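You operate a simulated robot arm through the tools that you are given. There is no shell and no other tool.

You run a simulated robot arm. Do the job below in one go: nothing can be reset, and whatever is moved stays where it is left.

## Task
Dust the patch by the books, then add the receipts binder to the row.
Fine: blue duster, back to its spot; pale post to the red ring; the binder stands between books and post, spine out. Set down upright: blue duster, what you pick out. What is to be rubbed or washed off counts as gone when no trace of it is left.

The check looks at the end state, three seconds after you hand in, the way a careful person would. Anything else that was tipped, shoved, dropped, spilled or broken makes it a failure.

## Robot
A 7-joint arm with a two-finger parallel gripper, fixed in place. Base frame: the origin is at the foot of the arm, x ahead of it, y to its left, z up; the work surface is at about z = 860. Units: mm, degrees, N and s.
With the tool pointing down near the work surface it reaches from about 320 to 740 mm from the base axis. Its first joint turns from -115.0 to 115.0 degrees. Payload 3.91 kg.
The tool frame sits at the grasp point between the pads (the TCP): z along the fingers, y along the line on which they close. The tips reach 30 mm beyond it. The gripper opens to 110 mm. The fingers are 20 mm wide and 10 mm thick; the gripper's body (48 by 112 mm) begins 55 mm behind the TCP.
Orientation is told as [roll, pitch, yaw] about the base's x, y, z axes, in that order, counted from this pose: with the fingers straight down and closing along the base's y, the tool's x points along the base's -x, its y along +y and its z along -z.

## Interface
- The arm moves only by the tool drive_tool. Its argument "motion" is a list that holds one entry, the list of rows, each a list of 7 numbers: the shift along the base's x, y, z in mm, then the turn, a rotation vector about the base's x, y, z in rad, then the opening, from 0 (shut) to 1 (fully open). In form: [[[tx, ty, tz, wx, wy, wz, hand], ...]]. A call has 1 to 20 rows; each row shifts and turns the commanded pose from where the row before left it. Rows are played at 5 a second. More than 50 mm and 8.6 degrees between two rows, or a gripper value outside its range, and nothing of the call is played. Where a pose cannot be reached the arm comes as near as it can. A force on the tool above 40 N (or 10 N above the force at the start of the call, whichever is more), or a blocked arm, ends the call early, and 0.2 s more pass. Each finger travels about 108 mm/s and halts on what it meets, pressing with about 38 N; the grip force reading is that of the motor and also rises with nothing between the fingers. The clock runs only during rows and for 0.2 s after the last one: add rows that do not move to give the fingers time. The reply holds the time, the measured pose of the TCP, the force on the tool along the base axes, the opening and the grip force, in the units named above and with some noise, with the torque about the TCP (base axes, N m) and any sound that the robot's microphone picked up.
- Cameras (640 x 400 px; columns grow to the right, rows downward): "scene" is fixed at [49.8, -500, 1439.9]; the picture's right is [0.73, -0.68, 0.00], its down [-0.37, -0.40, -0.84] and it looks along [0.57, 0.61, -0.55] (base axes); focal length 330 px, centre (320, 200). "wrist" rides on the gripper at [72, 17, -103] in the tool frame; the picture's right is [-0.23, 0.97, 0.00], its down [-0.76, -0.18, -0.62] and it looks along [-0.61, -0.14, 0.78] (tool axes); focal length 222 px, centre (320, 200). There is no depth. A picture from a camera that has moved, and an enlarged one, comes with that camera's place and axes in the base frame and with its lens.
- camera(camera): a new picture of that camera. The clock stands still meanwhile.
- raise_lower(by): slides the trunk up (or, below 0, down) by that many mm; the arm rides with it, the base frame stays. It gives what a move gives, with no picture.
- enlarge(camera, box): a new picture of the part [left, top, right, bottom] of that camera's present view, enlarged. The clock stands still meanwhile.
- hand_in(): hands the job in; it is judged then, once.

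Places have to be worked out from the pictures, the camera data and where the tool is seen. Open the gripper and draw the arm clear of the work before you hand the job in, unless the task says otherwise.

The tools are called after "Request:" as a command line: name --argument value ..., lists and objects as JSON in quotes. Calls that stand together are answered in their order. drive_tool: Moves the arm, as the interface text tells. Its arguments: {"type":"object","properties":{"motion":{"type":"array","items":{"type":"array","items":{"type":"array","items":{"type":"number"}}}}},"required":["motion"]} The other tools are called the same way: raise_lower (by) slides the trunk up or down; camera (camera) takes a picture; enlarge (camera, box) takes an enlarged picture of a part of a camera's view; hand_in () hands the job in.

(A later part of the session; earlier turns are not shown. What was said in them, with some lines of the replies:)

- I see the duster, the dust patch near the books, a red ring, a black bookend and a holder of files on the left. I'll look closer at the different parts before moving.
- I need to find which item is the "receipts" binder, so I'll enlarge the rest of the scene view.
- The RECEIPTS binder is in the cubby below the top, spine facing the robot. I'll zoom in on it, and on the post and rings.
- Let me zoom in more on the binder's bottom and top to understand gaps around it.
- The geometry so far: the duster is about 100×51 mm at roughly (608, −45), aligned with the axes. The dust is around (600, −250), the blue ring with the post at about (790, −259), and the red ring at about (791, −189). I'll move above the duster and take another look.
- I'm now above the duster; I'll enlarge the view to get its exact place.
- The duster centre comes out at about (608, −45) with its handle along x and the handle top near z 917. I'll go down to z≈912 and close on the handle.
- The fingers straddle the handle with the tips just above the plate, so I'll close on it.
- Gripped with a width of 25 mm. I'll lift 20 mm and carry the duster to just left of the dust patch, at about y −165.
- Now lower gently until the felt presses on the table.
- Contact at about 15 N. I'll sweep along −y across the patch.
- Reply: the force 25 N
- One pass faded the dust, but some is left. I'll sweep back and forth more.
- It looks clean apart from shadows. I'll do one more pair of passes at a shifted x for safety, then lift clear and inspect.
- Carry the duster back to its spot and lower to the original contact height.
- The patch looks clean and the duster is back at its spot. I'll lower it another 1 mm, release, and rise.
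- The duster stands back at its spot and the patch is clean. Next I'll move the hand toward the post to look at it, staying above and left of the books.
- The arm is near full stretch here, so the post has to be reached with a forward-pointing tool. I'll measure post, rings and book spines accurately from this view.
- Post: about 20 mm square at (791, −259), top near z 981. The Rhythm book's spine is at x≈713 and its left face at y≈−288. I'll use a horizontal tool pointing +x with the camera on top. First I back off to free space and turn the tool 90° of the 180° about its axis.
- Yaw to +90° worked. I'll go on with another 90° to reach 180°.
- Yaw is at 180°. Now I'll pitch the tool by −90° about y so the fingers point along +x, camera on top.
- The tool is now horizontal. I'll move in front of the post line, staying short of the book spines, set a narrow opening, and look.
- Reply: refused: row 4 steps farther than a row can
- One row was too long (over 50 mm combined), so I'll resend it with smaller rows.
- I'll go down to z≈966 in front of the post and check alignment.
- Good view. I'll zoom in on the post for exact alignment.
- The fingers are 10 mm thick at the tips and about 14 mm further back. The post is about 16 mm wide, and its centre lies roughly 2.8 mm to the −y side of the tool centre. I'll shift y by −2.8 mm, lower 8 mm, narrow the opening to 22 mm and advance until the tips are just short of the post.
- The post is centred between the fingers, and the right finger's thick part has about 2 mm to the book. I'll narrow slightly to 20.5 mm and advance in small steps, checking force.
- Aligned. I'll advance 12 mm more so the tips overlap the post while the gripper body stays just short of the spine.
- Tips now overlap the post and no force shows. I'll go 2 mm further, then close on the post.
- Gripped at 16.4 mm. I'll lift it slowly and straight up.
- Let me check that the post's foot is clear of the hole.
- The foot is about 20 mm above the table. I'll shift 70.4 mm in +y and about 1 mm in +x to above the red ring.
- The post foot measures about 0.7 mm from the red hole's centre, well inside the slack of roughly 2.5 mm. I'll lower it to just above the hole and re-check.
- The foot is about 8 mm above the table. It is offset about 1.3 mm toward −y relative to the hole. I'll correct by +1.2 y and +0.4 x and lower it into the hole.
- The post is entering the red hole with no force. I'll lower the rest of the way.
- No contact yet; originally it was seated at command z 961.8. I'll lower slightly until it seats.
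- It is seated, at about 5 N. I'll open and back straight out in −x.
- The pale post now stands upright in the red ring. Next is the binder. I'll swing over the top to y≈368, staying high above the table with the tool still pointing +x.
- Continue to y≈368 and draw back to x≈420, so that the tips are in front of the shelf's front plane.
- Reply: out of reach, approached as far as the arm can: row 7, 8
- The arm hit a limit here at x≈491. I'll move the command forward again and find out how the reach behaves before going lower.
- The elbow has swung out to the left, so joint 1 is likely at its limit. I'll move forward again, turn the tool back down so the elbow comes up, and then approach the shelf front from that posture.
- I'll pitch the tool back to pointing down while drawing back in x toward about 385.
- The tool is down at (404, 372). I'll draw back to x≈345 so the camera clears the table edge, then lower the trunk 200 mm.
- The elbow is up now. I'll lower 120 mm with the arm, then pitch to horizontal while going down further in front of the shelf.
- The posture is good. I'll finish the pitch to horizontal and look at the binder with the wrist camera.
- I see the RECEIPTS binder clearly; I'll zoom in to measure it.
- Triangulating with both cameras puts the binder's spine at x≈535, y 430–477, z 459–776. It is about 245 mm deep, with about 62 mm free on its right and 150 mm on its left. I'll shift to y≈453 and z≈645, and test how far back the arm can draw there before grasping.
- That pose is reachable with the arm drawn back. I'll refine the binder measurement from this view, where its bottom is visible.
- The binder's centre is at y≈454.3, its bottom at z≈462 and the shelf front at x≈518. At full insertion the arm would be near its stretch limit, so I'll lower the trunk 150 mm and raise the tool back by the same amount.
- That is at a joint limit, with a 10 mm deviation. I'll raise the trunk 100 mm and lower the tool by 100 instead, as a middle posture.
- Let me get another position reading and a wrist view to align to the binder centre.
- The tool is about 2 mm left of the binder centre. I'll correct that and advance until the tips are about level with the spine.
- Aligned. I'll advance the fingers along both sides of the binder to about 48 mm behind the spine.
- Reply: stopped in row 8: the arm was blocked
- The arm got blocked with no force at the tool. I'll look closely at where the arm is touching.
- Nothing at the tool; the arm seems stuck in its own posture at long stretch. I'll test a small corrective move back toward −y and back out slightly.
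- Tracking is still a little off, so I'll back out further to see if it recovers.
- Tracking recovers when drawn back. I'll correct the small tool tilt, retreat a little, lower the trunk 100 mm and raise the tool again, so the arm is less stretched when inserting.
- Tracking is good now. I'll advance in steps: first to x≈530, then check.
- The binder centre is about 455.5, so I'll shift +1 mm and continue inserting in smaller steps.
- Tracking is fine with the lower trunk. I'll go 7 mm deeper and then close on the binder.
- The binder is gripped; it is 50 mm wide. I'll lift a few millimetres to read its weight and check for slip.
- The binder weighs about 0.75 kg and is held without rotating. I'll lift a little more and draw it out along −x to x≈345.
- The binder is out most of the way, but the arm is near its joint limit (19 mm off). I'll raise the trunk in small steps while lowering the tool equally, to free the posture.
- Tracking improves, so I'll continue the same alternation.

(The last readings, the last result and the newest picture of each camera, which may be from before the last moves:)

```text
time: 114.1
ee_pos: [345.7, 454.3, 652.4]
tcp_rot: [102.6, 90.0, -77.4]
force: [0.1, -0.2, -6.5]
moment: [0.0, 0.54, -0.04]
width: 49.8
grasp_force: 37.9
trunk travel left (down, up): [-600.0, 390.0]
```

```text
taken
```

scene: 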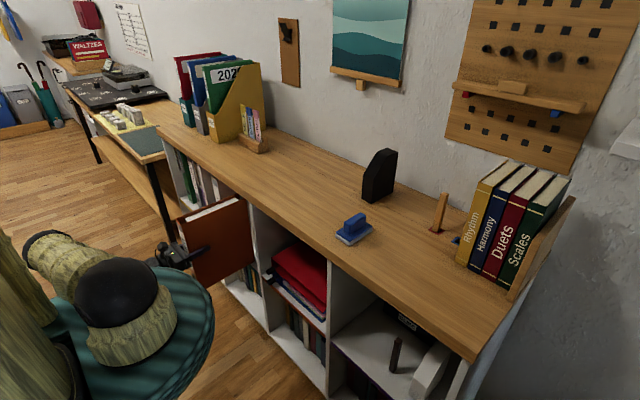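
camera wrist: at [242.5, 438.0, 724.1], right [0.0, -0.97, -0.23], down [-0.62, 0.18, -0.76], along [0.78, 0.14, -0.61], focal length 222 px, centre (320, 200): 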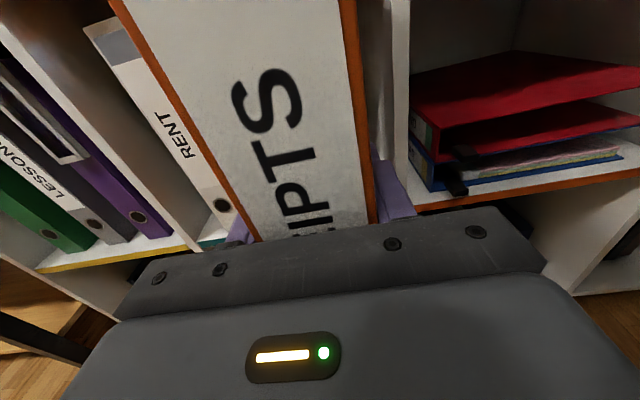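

Tracking is exact again. I'll draw the binder back further in −x until its rear edge clears the table front.

Request:
drive_tool --motion '[[[-15, 0, 0, 0, 0, 0, 0.0], [-15, 0, 0, 0, 0, 0, 0.0], [-15, 0, 0, 0, 0, 0, 0.0], [-15, 0, 0, 0, 0, 0, 0.0], [-15, 0, 0, 0, 0, 0, 0.0], [0, 0, 0, 0, 0, 0, 0.0], [0, 0, 0, 0, 0, 0, 0.0]]]'

Request:
camera --camera "scene"

Request:
enlarge --camera "scene" --box '[100, 140, 300, 300]'

```text
time: 115.9
ee_pos: [301.5, 435.8, 645.9]
tcp_rot: [108.3, 89.2, -75.6]
force: [1.0, 0.0, -6.9]
moment: [0.05, 0.55, 0.01]
width: 49.9
grasp_force: 37.9
trunk travel left (down, up): [-600.0, 390.0]
stopped in row 7: the arm was blocked; the commanded pose is now the measured one
```

```text
taken
```

scene: 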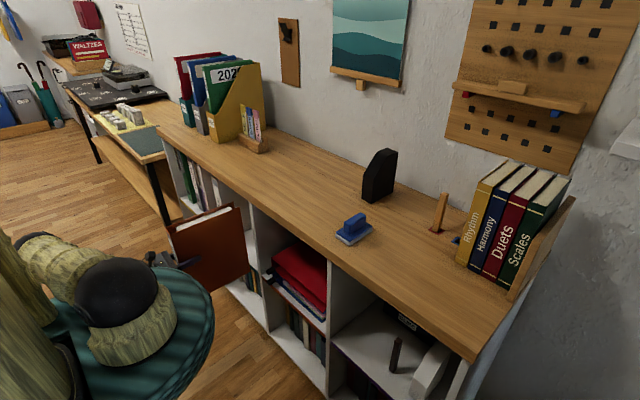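

```text
2.50 times, centred on (200, 220) of scene
camera zoom: at [49.8, -500.0, 1439.9], right [0.73, -0.68, 0.0], down [-0.37, -0.4, -0.84], along [0.57, 0.61, -0.55], focal length 824 px, centre (620, 150)
```

zoom: 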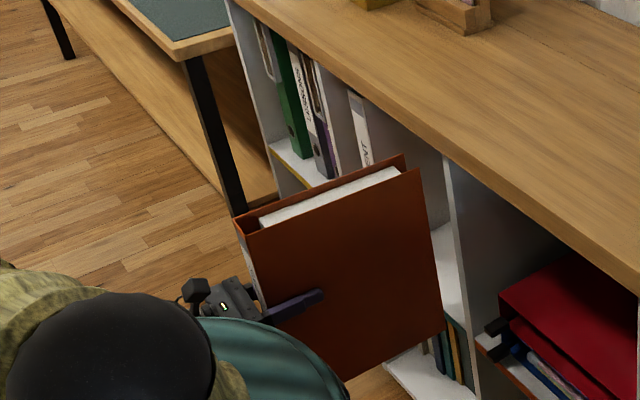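

The arm is blocked at its shoulder limit again, but the binder is now fully out of the cubby, with only its rear end under the table overhang. I'll yaw the tool about 60° to the left so the rear end swings clear and the arm posture relaxes.

Request:
drive_tool --motion '[[[0, 0, 0, 0.0136, 0.004, 0.11, 0.0], [0, 0, 0, 0, 0, 0.124, 0.0], [0, 0, 0, 0, 0, 0.124, 0.0], [0, 0, 0, 0, 0, 0.124, 0.0], [0, 0, 0, 0, 0, 0.124, 0.0], [0, 0, 0, 0, 0, 0.124, 0.0], [0, 0, 0, 0, 0, 0.124, 0.0], [0, 0, 0, 0, 0, 0.124, 0.0], [0, 0, 0, 0, 0, 0.124, 0.0], [0, 0, 0, 0, 0, 0, 0.0], [0, 0, 0, 0, 0, 0, 0.0]]]'

Request:
camera --camera "scene"

Request:
camera --camera "wrist"

```text
time: 118.1
ee_pos: [294.6, 473.7, 692.9]
tcp_rot: [-126.7, 82.1, 111.5]
force: [0.1, 0.3, -5.6]
moment: [-0.46, 0.29, 0.01]
width: 50.0
grasp_force: 38.0
trunk travel left (down, up): [-600.0, 390.0]
stopped in row 10: the arm was blocked; the commanded pose is now the measured one
```

```text
taken
```

scene: 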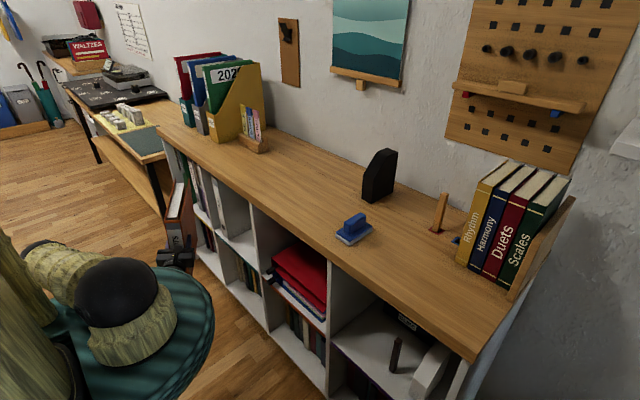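

```text
taken
camera wrist: at [257.7, 368.6, 753.4], right [0.81, -0.48, -0.33], down [-0.52, -0.34, -0.79], along [0.26, 0.81, -0.52], focal length 222 px, centre (320, 200)
```

wrist: 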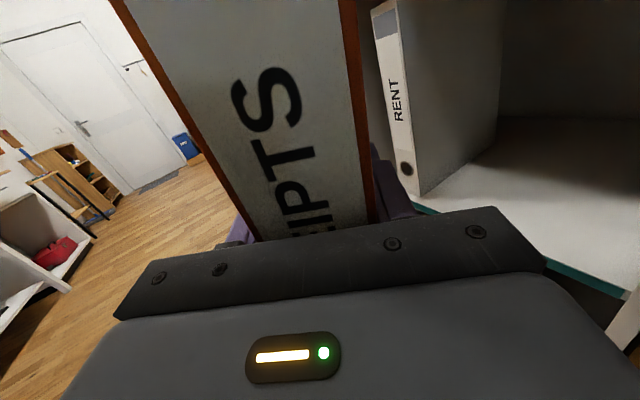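

Blocked again with the pose drifting. I'll check the arm is steady and look closer at what it may be touching.

Request:
drive_tool --motion '[[[0, 0, 0, 0, 0, 0, 0.0], [0, 0, 0, 0, 0, 0, 0.0]]]'

Request:
enlarge --camera "scene" --box '[0, 180, 260, 380]'

Request:
enlarge --camera "scene" --box '[130, 170, 230, 290]'

```text
time: 118.7
ee_pos: [294.7, 475.1, 693.8]
tcp_rot: [-127.9, 82.0, 110.5]
force: [-0.3, 0.0, -6.9]
moment: [-0.5, 0.25, 0.02]
width: 49.9
grasp_force: 38.1
trunk travel left (down, up): [-600.0, 390.0]
```

```text
2.00 times, centred on (130, 280) of scene
camera zoom: at [49.8, -500.0, 1439.9], right [0.73, -0.68, 0.0], down [-0.37, -0.4, -0.84], along [0.57, 0.61, -0.55], focal length 659 px, centre (700, 40)
```

zoom: 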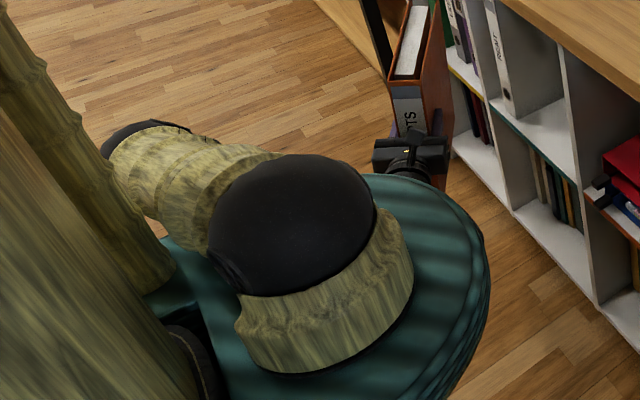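

```text
3.33 times, centred on (180, 230) of scene
camera zoom: at [49.8, -500.0, 1439.9], right [0.73, -0.68, 0.0], down [-0.37, -0.4, -0.84], along [0.57, 0.61, -0.55], focal length 1099 px, centre (787, 100)
```

zoom: 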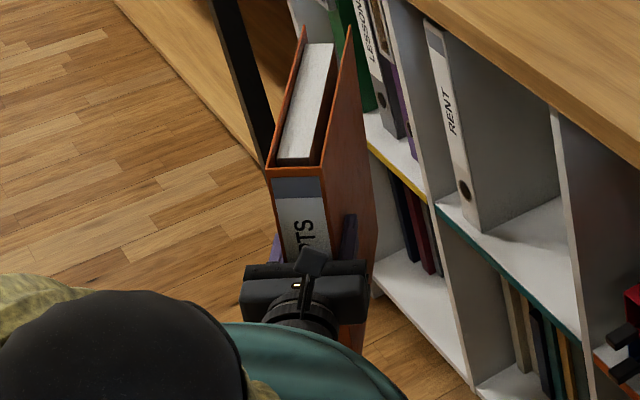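

The elbow or forearm is touching the robot's own mast or carriage in this folded posture. The binder itself hangs free in front of the table (rear corner x≈420, table edge ≈472). Raising the trunk keeps this posture, so I'll raise it now.

Request:
raise_lower --by 200

Request:
camera --camera "scene"

```text
time: 120.9
ee_pos: [293.3, 474.1, 893.3]
tcp_rot: [-127.9, 82.1, 110.5]
force: [1.2, -0.7, -7.3]
moment: [-0.47, 0.28, 0.0]
width: 49.8
grasp_force: 37.6
trunk travel left (down, up): [-800.0, 190.0]
```

```text
taken
```

scene: 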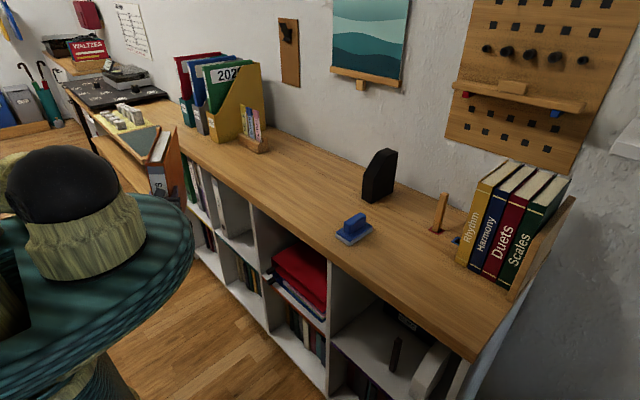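

Clear so far. I'll raise another 185 mm so the binder's bottom is above table height.

Request:
raise_lower --by 185

Request:
camera --camera "scene"

Request:
camera --camera "wrist"

```text
time: 122.9
ee_pos: [294.6, 473.8, 1078.8]
tcp_rot: [-127.9, 82.0, 110.3]
force: [0.0, 0.1, -7.1]
moment: [-0.48, 0.31, 0.02]
width: 50.1
grasp_force: 37.8
trunk travel left (down, up): [-985.0, 5.0]
```

```text
taken
```

scene: 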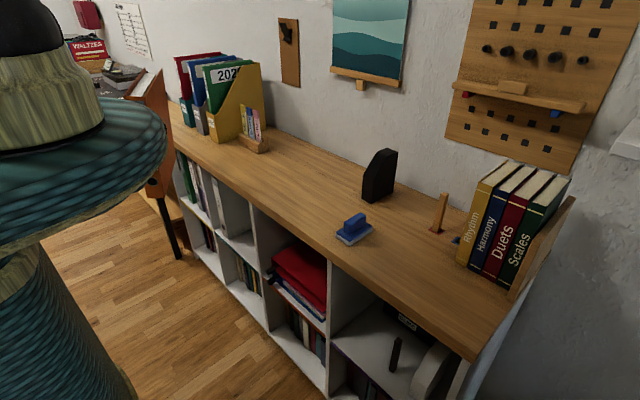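

```text
taken
camera wrist: at [257.7, 368.9, 1138.8], right [0.82, -0.48, -0.33], down [-0.52, -0.34, -0.79], along [0.26, 0.81, -0.52], focal length 222 px, centre (320, 200)
```

wrist: 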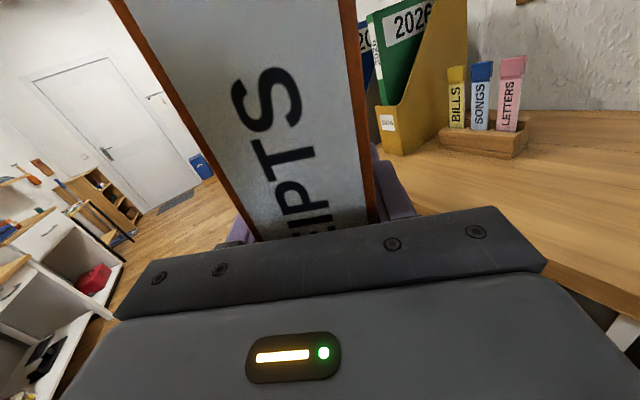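

Now at z≈1079 with the binder's bottom at about 895. I'll first move out and up to release the cramped posture, then check.

Request:
drive_tool --motion '[[[15, 0, 20, 0, 0, 0, 0.0], [20, -5, 25, 0, 0, 0, 0.0], [20, -5, 25, 0, 0, 0, 0.0], [0, 0, 0, 0, 0, 0, 0.0]]]'

```text
time: 123.9
ee_pos: [348.1, 463.9, 1148.2]
tcp_rot: [-127.7, 82.3, 110.9]
force: [-0.1, 0.1, -6.2]
moment: [-0.45, 0.26, -0.01]
width: 50.0
grasp_force: 38.0
trunk travel left (down, up): [-985.0, 5.0]
```

Tracking is fine. I'll yaw the tool back to +x while moving outward, then level it.

Request:
drive_tool --motion '[[[17, -15, 0, 0, 0, -0.1127, 0.0], [17, -15, 0, 0, 0, -0.1127, 0.0], [17, -15, 0, 0, 0, -0.1127, 0.0], [17, -15, 0, 0, 0, -0.1127, 0.0], [17, -15, 0, 0, 0, -0.1127, 0.0], [17, -15, 0, 0, 0, -0.1127, 0.0], [17, -15, 0, 0, 0, -0.1127, 0.0], [17, -15, 0, 0, 0, -0.1127, 0.0], [17, -15, 0, 0, 0, -0.1127, 0.0], [0, 0, 0, -0.055, 0.043, 0, 0.0], [0, 0, 0, -0.055, 0.043, 0, 0.0], [0, 0, 0, 0, 0, 0, 0.0]]]'

Request:
camera --camera "scene"

Request:
camera --camera "wrist"

```text
time: 126.5
ee_pos: [501.7, 330.0, 1148.2]
tcp_rot: [42.8, 89.9, -136.9]
force: [-0.2, 0.0, -6.0]
moment: [-0.02, 0.56, 0.01]
width: 50.1
grasp_force: 38.1
trunk travel left (down, up): [-985.0, 5.0]
```

```text
taken
```

scene: 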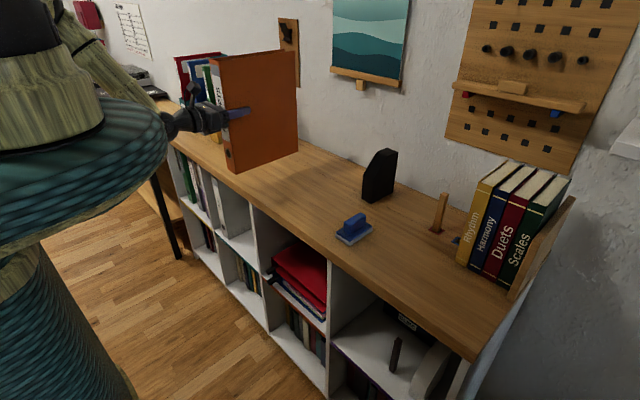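

```text
taken
camera wrist: at [398.7, 312.1, 1219.3], right [0.0, -0.97, -0.22], down [-0.63, 0.17, -0.76], along [0.78, 0.14, -0.61], focal length 222 px, centre (320, 200)
```

wrist: 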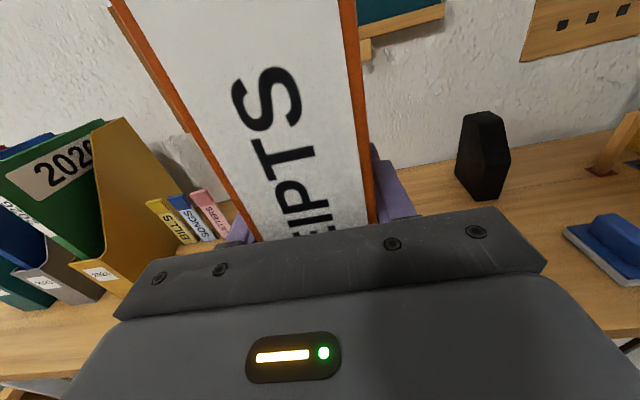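

The binder hangs upright and aligned, with its bottom at about z 965. I'll traverse in −y at x≈500, clear of the bookend and post.

Request:
drive_tool --motion '[[[0, -15, 0, 0, 0, 0, 0.0], [0, -25, 0, 0, 0, 0, 0.0], [0, -30, 0, 0, 0, 0, 0.0], [0, -30, 0, 0, 0, 0, 0.0], [0, -30, 0, 0, 0, 0, 0.0], [0, -30, 0, 0, 0, 0, 0.0], [0, -30, 0, 0, 0, 0, 0.0], [0, -30, 0, 0, 0, 0, 0.0], [0, -30, 0, 0, 0, 0, 0.0], [0, -25, 0, 0, 0, 0, 0.0], [0, -15, 0, 0, 0, 0, 0.0], [0, 0, 0, 0, 0, 0, 0.0]]]'

Request:
camera --camera "scene"

```text
time: 129.1
ee_pos: [500.0, 40.1, 1147.1]
tcp_rot: [37.5, 89.8, -141.9]
force: [-0.1, 0.0, -5.6]
moment: [0.0, 0.52, 0.0]
width: 49.9
grasp_force: 37.5
trunk travel left (down, up): [-985.0, 5.0]
```

```text
taken
```

scene: 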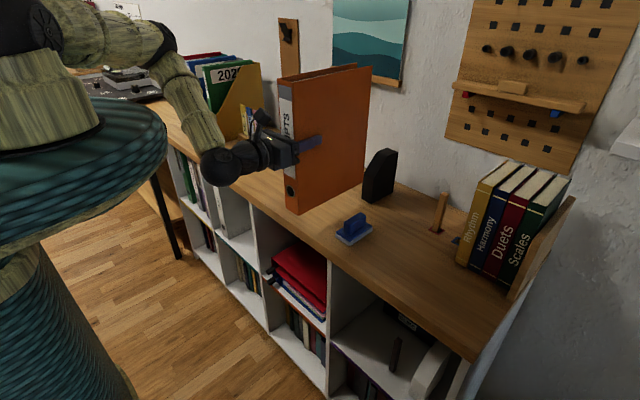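

Good. I'll continue to y≈−245 at the same height.

Request:
drive_tool --motion '[[[0, -15, 0, 0, 0, 0, 0.0], [0, -25, 0, 0, 0, 0, 0.0], [0, -30, 0, 0, 0, 0, 0.0], [0, -30, 0, 0, 0, 0, 0.0], [0, -30, 0, 0, 0, 0, 0.0], [0, -30, 0, 0, 0, 0, 0.0], [0, -30, 0, 0, 0, 0, 0.0], [0, -30, 0, 0, 0, 0, 0.0], [0, -30, 0, 0, 0, 0, 0.0], [0, -20, 0, 0, 0, 0, 0.0], [0, -15, 0, 0, 0, 0, 0.0], [0, 0, 0, 0, 0, 0, 0.0]]]'

Request:
camera --camera "scene"

Request:
camera --camera "wrist"

```text
time: 131.7
ee_pos: [506.7, -243.7, 1155.5]
tcp_rot: [-164.1, 89.0, 16.3]
force: [0.5, -0.7, -7.2]
moment: [-0.01, 0.54, 0.0]
width: 49.9
grasp_force: 37.9
trunk travel left (down, up): [-985.0, 5.0]
```

```text
taken
```

scene: 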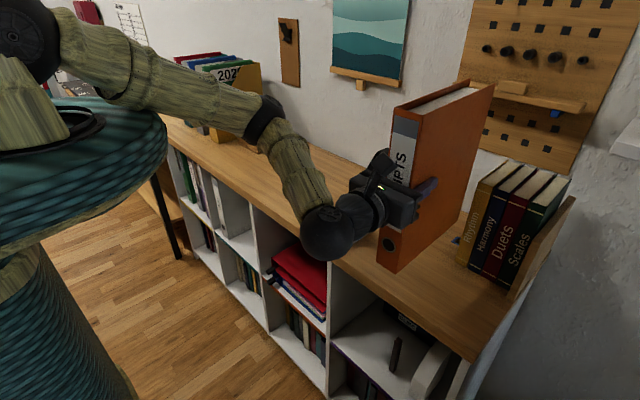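

```text
taken
camera wrist: at [402.8, -261.9, 1224.4], right [0.01, -0.97, -0.23], down [-0.61, 0.18, -0.77], along [0.79, 0.15, -0.59], focal length 222 px, centre (320, 200)
```

wrist: 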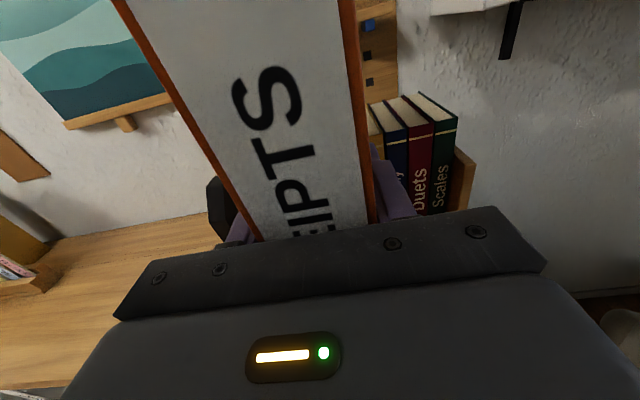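

I'm near the gap line, with a slight posture deviation. I'll lower by the trunk, which keeps the posture, by 90 mm so the binder's bottom is about 20 mm above the table.

Request:
raise_lower --by -90

Request:
drive_tool --motion '[[[20, 0, 0, 0, 0, 0, 0.0], [20, 0, 0, 0, 0, 0, 0.0], [0, 0, 0, 0, 0, 0, 0.0], [0, 0, 0, 0, 0, 0, 0.0]]]'

Request:
camera --camera "scene"

Request:
enlarge --camera "scene" --box '[360, 80, 540, 300]'

```text
time: 133.0
ee_pos: [506.3, -246.3, 1065.6]
tcp_rot: [-175.6, 89.1, 4.6]
force: [0.7, -0.5, -6.9]
moment: [0.0, 0.55, 0.01]
width: 50.0
grasp_force: 37.9
trunk travel left (down, up): [-895.0, 95.0]
```

```text
time: 134.0
ee_pos: [542.4, -246.9, 1058.9]
tcp_rot: [162.8, 90.1, -16.8]
force: [-0.1, -0.3, -6.8]
moment: [0.0, 0.58, 0.01]
width: 49.7
grasp_force: 37.9
trunk travel left (down, up): [-895.0, 95.0]
```

```text
taken
```

scene: 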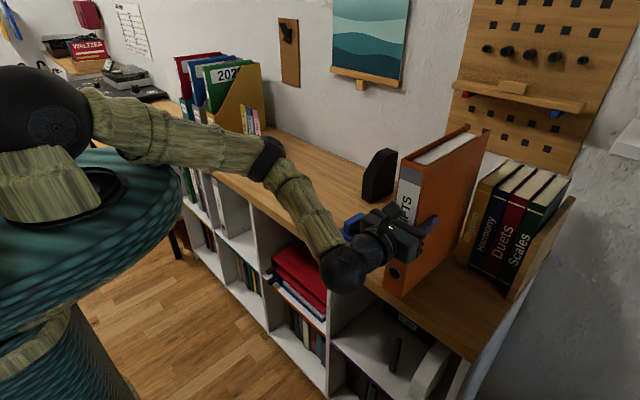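

```text
1.82 times, centred on (450, 190) of scene
camera zoom: at [49.8, -500.0, 1439.9], right [0.73, -0.68, 0.0], down [-0.37, -0.4, -0.84], along [0.57, 0.61, -0.55], focal length 600 px, centre (84, 218)
```

zoom: 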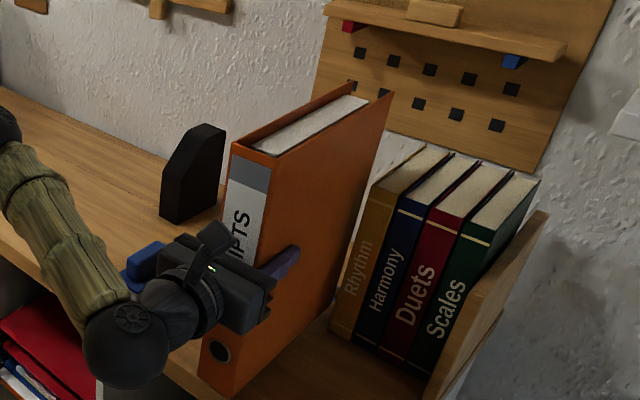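

Tracking is exact again. I'll look from the wrist at the gap ahead.

Request:
camera --camera "wrist"

Request:
enlarge --camera "scene" --box '[420, 120, 500, 270]'

```text
taken
camera wrist: at [439.2, -264.1, 1130.1], right [0.01, -0.97, -0.23], down [-0.62, 0.17, -0.76], along [0.78, 0.15, -0.61], focal length 222 px, centre (320, 200)
```

wrist: 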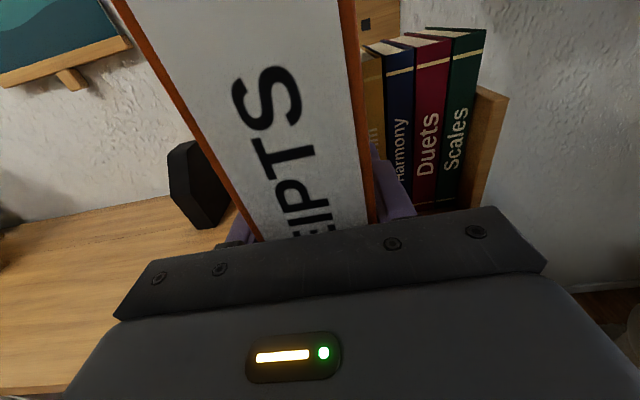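

```text
2.67 times, centred on (460, 195) of scene
camera zoom: at [49.8, -500.0, 1439.9], right [0.73, -0.68, 0.0], down [-0.37, -0.4, -0.84], along [0.57, 0.61, -0.55], focal length 879 px, centre (-53, 213)
```

zoom: 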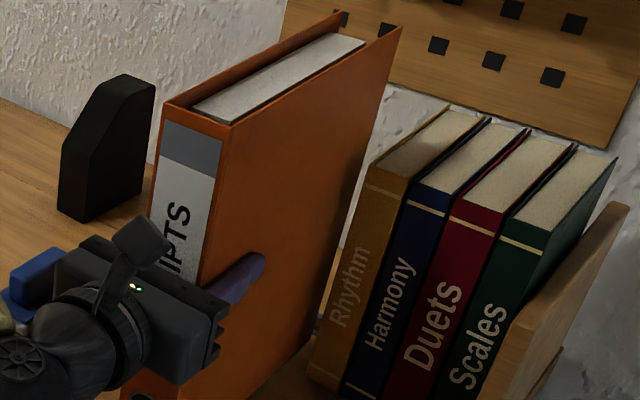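

The binder runs from y≈−271 to −223, with about 17 mm to Rhythm and about 26 mm to the post line. I'll move forward in +x into the gap in gentle steps, with a 1.5 mm shift in +y.

Request:
drive_tool --motion '[[[10, 1.5, 0, 0, 0, 0, 0.0], [15, 0, 0, 0, 0, 0, 0.0], [15, 0, 0, 0, 0, 0, 0.0], [15, 0, 0, 0, 0, 0, 0.0], [15, 0, 0, 0, 0, 0, 0.0], [10, 0, 0, 0, 0, 0, 0.0], [0, 0, 0, 0, 0, 0, 0.0]]]'

Request:
camera --camera "wrist"

Request:
enlarge --camera "scene" --box '[370, 80, 550, 300]'

```text
time: 135.6
ee_pos: [620.7, -245.0, 1057.3]
tcp_rot: [26.0, 89.8, -153.8]
force: [0.6, -0.2, -7.4]
moment: [-0.02, 0.53, 0.03]
width: 49.9
grasp_force: 37.6
trunk travel left (down, up): [-895.0, 95.0]
```

```text
taken
camera wrist: at [519.5, -262.0, 1129.7], right [0.0, -0.97, -0.23], down [-0.63, 0.17, -0.76], along [0.78, 0.14, -0.61], focal length 222 px, centre (320, 200)
```

wrist: 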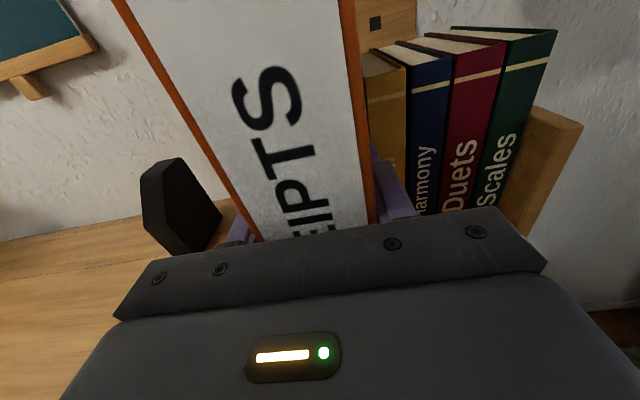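

```text
1.82 times, centred on (460, 190) of scene
camera zoom: at [49.8, -500.0, 1439.9], right [0.73, -0.68, 0.0], down [-0.37, -0.4, -0.84], along [0.57, 0.61, -0.55], focal length 600 px, centre (66, 218)
```

zoom: 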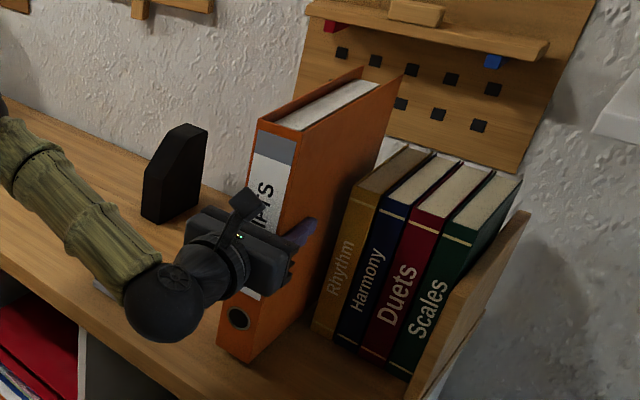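

No contact. I'll continue another 69 mm to the final depth.

Request:
drive_tool --motion '[[[12, 0, 0, 0, 0, 0, 0.0], [12, 0, 0, 0, 0, 0, 0.0], [12, 0, 0, 0, 0, 0, 0.0], [12, 0, 0, 0, 0, 0, 0.0], [12, 0, 0, 0, 0, 0, 0.0], [9, 0, 0, 0, 0, 0, 0.0], [0, 0, 0, 0, 0, 0, 0.0]]]'

Request:
camera --camera "wrist"

Request:
enlarge --camera "scene" --box '[370, 80, 550, 300]'

Request:
enlarge --camera "scene" --box '[440, 70, 540, 170]'

```text
time: 137.2
ee_pos: [690.1, -245.4, 1056.9]
tcp_rot: [27.1, 89.8, -152.5]
force: [0.6, -0.5, -7.3]
moment: [-0.01, 0.55, 0.01]
width: 50.2
grasp_force: 38.1
trunk travel left (down, up): [-895.0, 95.0]
```

```text
taken
camera wrist: at [588.2, -262.7, 1129.6], right [0.0, -0.97, -0.23], down [-0.63, 0.17, -0.76], along [0.78, 0.15, -0.61], focal length 222 px, centre (320, 200)
```

wrist: 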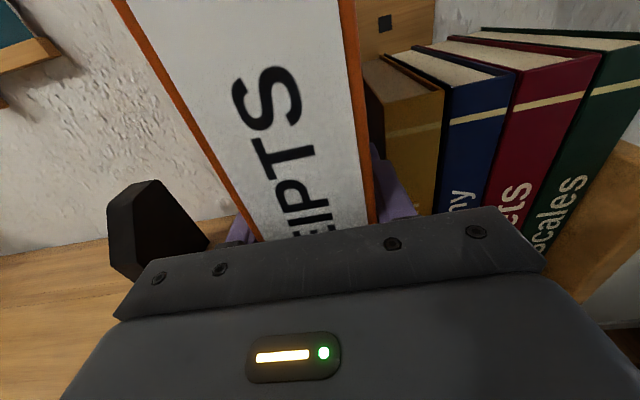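

```text
1.82 times, centred on (460, 190) of scene
camera zoom: at [49.8, -500.0, 1439.9], right [0.73, -0.68, 0.0], down [-0.37, -0.4, -0.84], along [0.57, 0.61, -0.55], focal length 600 px, centre (66, 218)
```

zoom: 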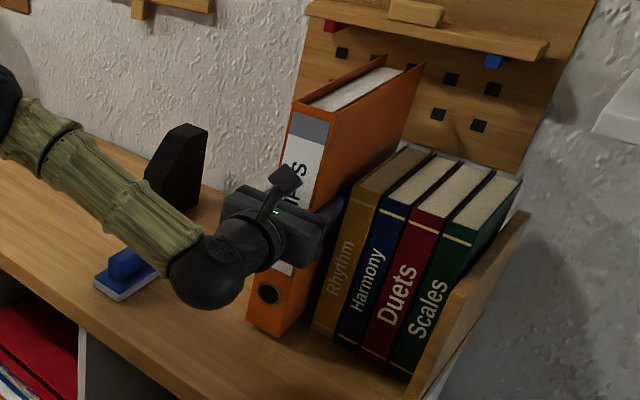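

```text
4.00 times, centred on (490, 120) of scene
camera zoom: at [49.8, -500.0, 1439.9], right [0.73, -0.68, 0.0], down [-0.37, -0.4, -0.84], along [0.57, 0.61, -0.55], focal length 1319 px, centre (-360, 520)
```

zoom: 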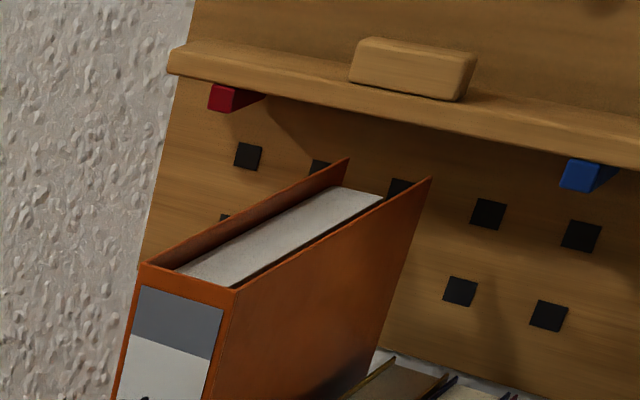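

The binder is positioned between Rhythm and the post with its spine facing out. I'll lower it gently toward the table.

Request:
drive_tool --motion '[[[0, 0, -4, 0, 0, 0, 0.0], [0, 0, -4, 0, 0, 0, 0.0], [0, 0, -3, 0, 0, 0, 0.0], [0, 0, 0, 0, 0, 0, 0.0]]]'

Request:
drive_tool --motion '[[[0, 0, -1.5, 0, 0, 0, 0.0], [0, 0, 0, 0, 0, 0, 0.0]]]'

```text
time: 138.2
ee_pos: [690.0, -245.6, 1046.7]
tcp_rot: [23.2, 89.7, -156.5]
force: [0.9, 0.0, -6.9]
moment: [0.0, 0.55, 0.01]
width: 49.9
grasp_force: 38.3
trunk travel left (down, up): [-895.0, 95.0]
```

```text
time: 138.8
ee_pos: [689.3, -245.7, 1046.4]
tcp_rot: [23.8, 89.8, -155.9]
force: [-0.6, -0.1, -5.8]
moment: [0.01, 0.5, 0.02]
width: 49.9
grasp_force: 37.7
trunk travel left (down, up): [-895.0, 95.0]
```

Request:
drive_tool --motion '[[[0, 0, -1, 0, 0, 0, 0.0], [0, 0, 0, 0, 0, 0, 0.0]]]'

Request:
drive_tool --motion '[[[0, 0, -1, 0, 0, 0, 0.0], [0, 0, 0, 0, 0, 0, 0.0]]]'

Request:
drive_tool --motion '[[[0, 0, -1, 0, 0, 0, 0.0], [0, 0, 0, 0, 0, 0, 0.0]]]'

```text
time: 139.4
ee_pos: [689.6, -245.1, 1046.1]
tcp_rot: [57.3, 89.9, -122.5]
force: [-0.8, 0.5, -4.2]
moment: [0.08, -0.08, 0.0]
width: 49.8
grasp_force: 38.1
trunk travel left (down, up): [-895.0, 95.0]
```

```text
time: 140.0
ee_pos: [690.4, -244.9, 1044.9]
tcp_rot: [98.6, 90.0, -81.1]
force: [-0.6, -0.1, 0.2]
moment: [0.06, -0.93, -0.13]
width: 50.1
grasp_force: 37.5
trunk travel left (down, up): [-895.0, 95.0]
```

```text
time: 140.6
ee_pos: [689.1, -245.6, 1044.6]
tcp_rot: [117.1, 89.8, -62.5]
force: [2.4, -1.9, 10.9]
moment: [0.13, -0.22, -0.25]
width: 49.8
grasp_force: 38.1
trunk travel left (down, up): [-895.0, 95.0]
```

The binder is standing flat on the table, with about 11 N of contact. I'll ease up slightly and open just enough to let go (58 mm), since Rhythm is close to the right finger.

Request:
drive_tool --motion '[[[0, 0, 0.6, 0, 0, 0, 0.0], [0, 0, 0, 0, 0, 0, 0.46], [0, 0, 0, 0, 0, 0, 0.49], [0, 0, 0, 0, 0, 0, 0.53], [0, 0, 0, 0, 0, 0, 0.53], [0, 0, 0, 0, 0, 0, 0.53]]]'

Request:
camera --camera "wrist"

Request:
enlarge --camera "scene" --box '[370, 80, 550, 300]'

```text
time: 142.0
ee_pos: [690.5, -244.9, 1043.4]
tcp_rot: [41.5, 89.9, -138.2]
force: [1.1, -0.4, -0.5]
moment: [-0.01, 0.0, 0.03]
width: 58.4
grasp_force: 0.2
trunk travel left (down, up): [-895.0, 95.0]
```

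```text
taken
camera wrist: at [587.3, -262.1, 1115.4], right [0.01, -0.97, -0.23], down [-0.63, 0.17, -0.76], along [0.78, 0.14, -0.61], focal length 222 px, centre (320, 200)
```

wrist: 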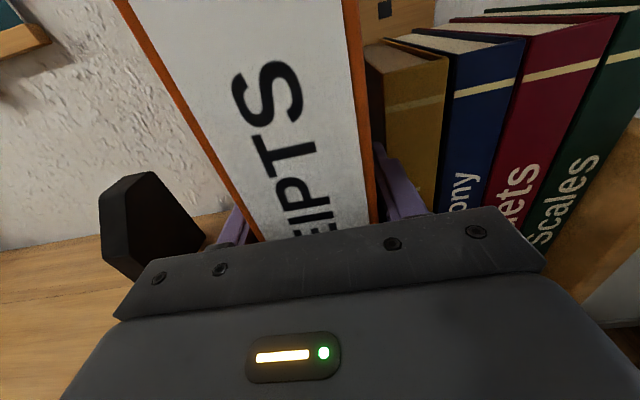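

```text
1.82 times, centred on (460, 190) of scene
camera zoom: at [49.8, -500.0, 1439.9], right [0.73, -0.68, 0.0], down [-0.37, -0.4, -0.84], along [0.57, 0.61, -0.55], focal length 600 px, centre (66, 218)
```

zoom: 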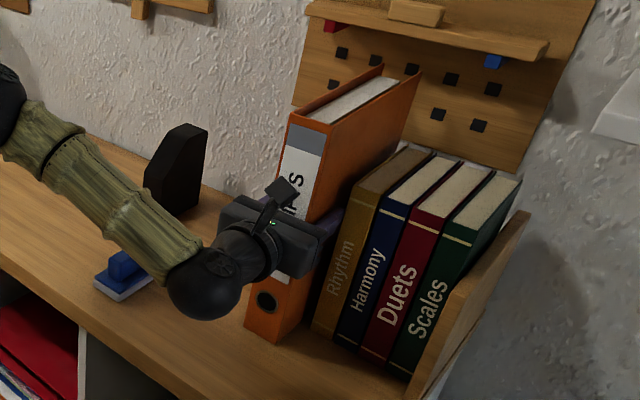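

Released with no side forces. I'll back straight out in −x.

Request:
drive_tool --motion '[[[-6, 0, 0, 0, 0, 0, 0.53], [-10, 0, 0, 0, 0, 0, 0.53], [-10, 0, 0, 0, 0, 0, 0.53], [-12, 0, 0, 0, 0, 0, 0.53], [-12, 0, 0, 0, 0, 0, 0.53], [-12, 0, 0, 0, 0, 0, 0.53], [-15, 0, 0, 0, 0, 0, 0.53], [-15, 0, 0, 0, 0, 0, 0.53], [-15, 0, 0, 0, 0, 0, 0.53], [0, 0, 0, 0, 0, 0, 0.53]]]'

Request:
camera --camera "wrist"

Request:
camera --camera "scene"

```text
time: 144.2
ee_pos: [583.7, -244.7, 1042.7]
tcp_rot: [34.0, 89.9, -145.7]
force: [0.5, 0.5, -0.6]
moment: [0.03, -0.02, -0.02]
width: 58.3
grasp_force: 0.1
trunk travel left (down, up): [-895.0, 95.0]
```

```text
taken
camera wrist: at [480.6, -261.4, 1115.1], right [0.01, -0.97, -0.23], down [-0.63, 0.17, -0.76], along [0.78, 0.15, -0.61], focal length 222 px, centre (320, 200)
```

wrist: 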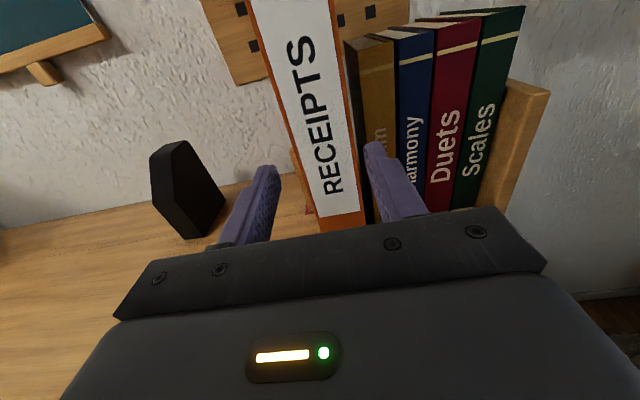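

```text
taken
```

scene: 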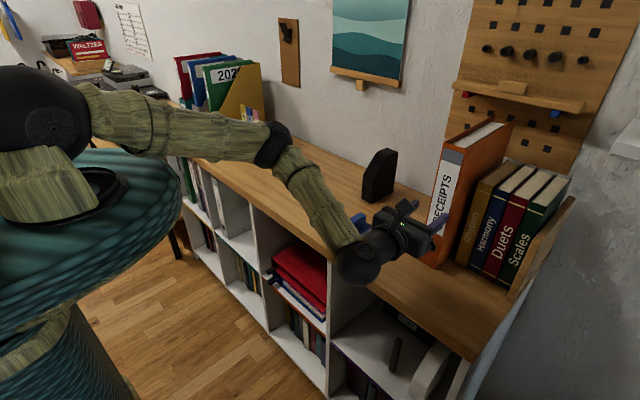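

The binder stands by itself. I'll move up and away to the left to clear the view.

Request:
drive_tool --motion '[[[-20, 0, 10, 0, 0, 0, 0.53], [-20, 0, 30, 0, 0, 0, 0.53], [0, 20, 40, 0, 0, 0, 0.53], [0, 40, 20, 0, 0, 0, 0.53], [0, 45, 0, 0, 0, 0, 0.53], [0, 45, 0, 0, 0, 0, 0.53], [0, 45, 0, 0, 0, 0, 0.53], [0, 45, 0, 0, 0, 0, 0.53], [0, 45, 0, 0, 0, 0, 0.53], [0, 45, 0, 0, 0, 0, 0.53], [0, 45, 0, 0, 0, 0, 0.53], [0, 0, 0, 0, 0, 0, 0.53]]]'

Request:
camera --camera "scene"

Request:
enlarge --camera "scene" --box '[400, 90, 580, 310]'

Request:
enlarge --camera "scene" --box '[320, 190, 480, 310]'

Request:
camera --camera "wrist"

```text
time: 146.8
ee_pos: [541.5, 129.6, 1142.6]
tcp_rot: [35.5, 89.8, -144.2]
force: [0.0, -0.3, -0.1]
moment: [-0.02, 0.02, 0.01]
width: 58.5
grasp_force: 0.1
trunk travel left (down, up): [-895.0, 95.0]
```

```text
taken
```

scene: 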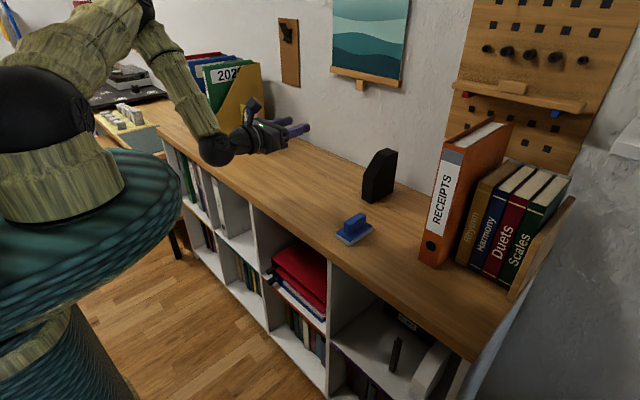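

```text
1.82 times, centred on (490, 200) of scene
camera zoom: at [49.8, -500.0, 1439.9], right [0.73, -0.68, 0.0], down [-0.37, -0.4, -0.84], along [0.57, 0.61, -0.55], focal length 600 px, centre (11, 200)
```

zoom: 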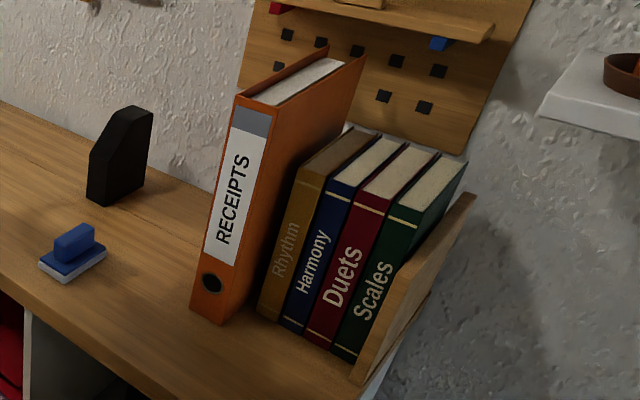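

```text
3.33 times, centred on (400, 250) of scene
camera zoom: at [49.8, -500.0, 1439.9], right [0.73, -0.68, 0.0], down [-0.37, -0.4, -0.84], along [0.57, 0.61, -0.55], focal length 1099 px, centre (53, 33)
```

zoom: 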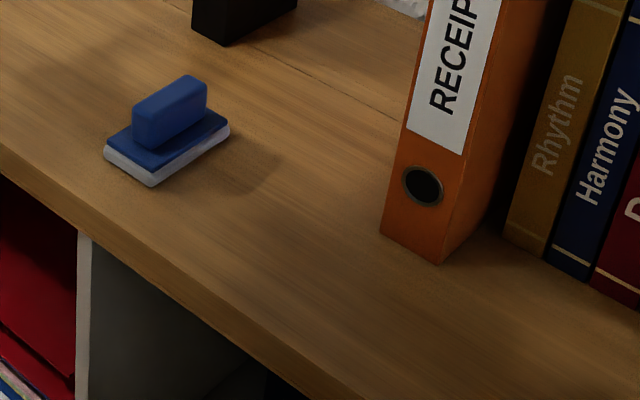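

```text
taken
camera wrist: at [438.5, 113.3, 1214.2], right [0.0, -0.97, -0.23], down [-0.63, 0.17, -0.76], along [0.78, 0.14, -0.61], focal length 222 px, centre (320, 200)
```

wrist: 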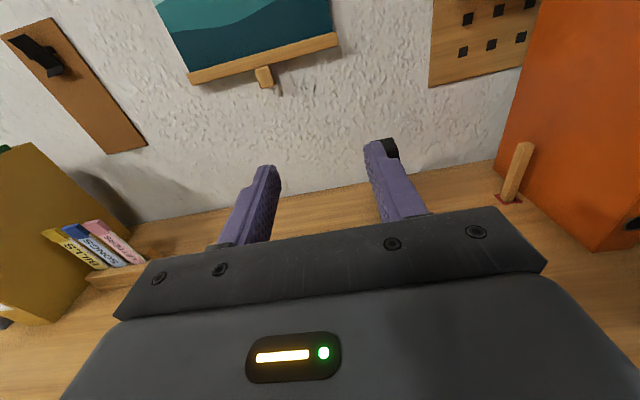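

All the items look right. I'll verify the duster's spot against the first picture, the dust area, the post and the shelf.

Request:
enlarge --camera "scene" --box '[330, 200, 390, 250]'

Request:
enlarge --camera "wrist" --box '[460, 110, 600, 260]'

Request:
enlarge --camera "scene" --box '[360, 230, 480, 310]'

Request:
enlarge --camera "scene" --box '[150, 140, 330, 300]'

```text
8.00 times, centred on (360, 225) of scene
camera zoom: at [49.8, -500.0, 1439.9], right [0.73, -0.68, 0.0], down [-0.37, -0.4, -0.84], along [0.57, 0.61, -0.55], focal length 2638 px, centre (0, 0)
```

zoom: 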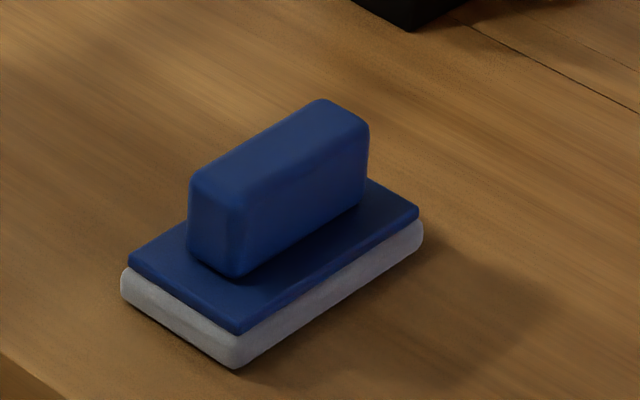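

```text
2.67 times, centred on (530, 185) of wrist
camera zoom: at [438.5, 113.3, 1214.2], right [0.0, -0.97, -0.23], down [-0.63, 0.17, -0.76], along [0.78, 0.14, -0.61], focal length 592 px, centre (-240, 240)
```

zoom: 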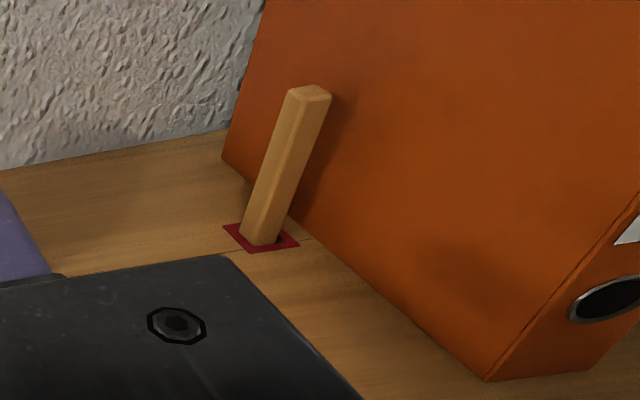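

```text
5.00 times, centred on (420, 270) of scene
camera zoom: at [49.8, -500.0, 1439.9], right [0.73, -0.68, 0.0], down [-0.37, -0.4, -0.84], along [0.57, 0.61, -0.55], focal length 1649 px, centre (-180, -150)
```

zoom: 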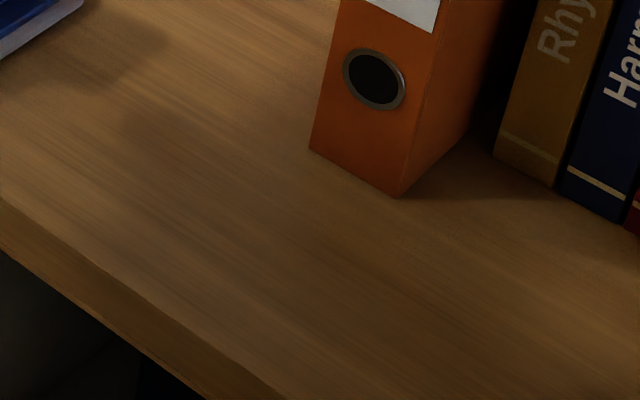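

```text
2.50 times, centred on (240, 220) of scene
camera zoom: at [49.8, -500.0, 1439.9], right [0.73, -0.68, 0.0], down [-0.37, -0.4, -0.84], along [0.57, 0.61, -0.55], focal length 824 px, centre (520, 150)
```

zoom: 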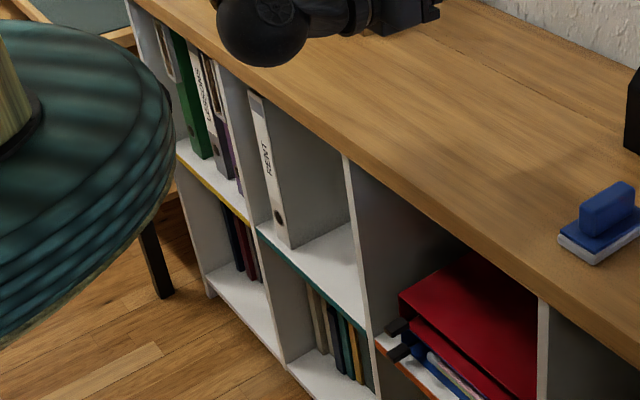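

Everything is in place: the duster is within about 2 mm of its spot, the patch is clean, the post is upright in the red ring, and the RECEIPTS binder stands between Rhythm and the post with its spine out. I'll open the gripper fully and rise a bit further away.

Request:
drive_tool --motion '[[[-10, 20, 20, 0, 0, 0, 0.8], [-10, 20, 20, 0, 0, 0, 1.0], [-10, 20, 20, 0, 0, 0, 1.0], [0, 0, 0, 0, 0, 0, 1.0], [0, 0, 0, 0, 0, 0, 1.0], [0, 0, 0, 0, 0, 0, 1.0]]]'

Request:
camera --camera "scene"

```text
time: 148.2
ee_pos: [513.4, 192.8, 1203.6]
tcp_rot: [40.0, 89.7, -139.6]
force: [0.0, 1.1, 0.2]
moment: [0.0, 0.02, 0.01]
width: 109.9
grasp_force: 0.0
trunk travel left (down, up): [-895.0, 95.0]
```

```text
taken
```

scene: 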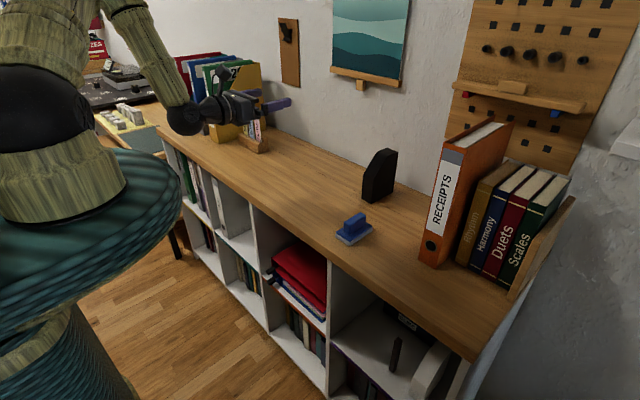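

The arm is clear, the gripper is open and the scene is stable with every item in its place, so I'm handing in.

Request:
hand_in

```text
The job is handed in.
```

I finished all three parts and handed the job in; I haven't seen the check's verdict.

- **Dust:** I wiped the patch by the books with the blue duster until no trace showed in the pictures. The duster is back upright, about 2 mm from where it started.
- **Post:** The pale post is out of the blue ring and stands upright in the red ring.
- **Binder:** The RECEIPTS binder is out of the cubby and stands on the table between the Rhythm book and the post, spine out. It is deeper than the books, so its spine sits about 65 mm further forward than theirs. By my estimate there is about 18 mm to Rhythm and 22 mm to the post.

While I was reaching for the binder, the arm blocked several times in cramped postures, apparently against its own mast and carriage. A finger may have nudged the binder a few millimetres inside the cubby before I gripped it. In the last pictures, nothing else had moved. The gripper is open and the arm is clear of the work.
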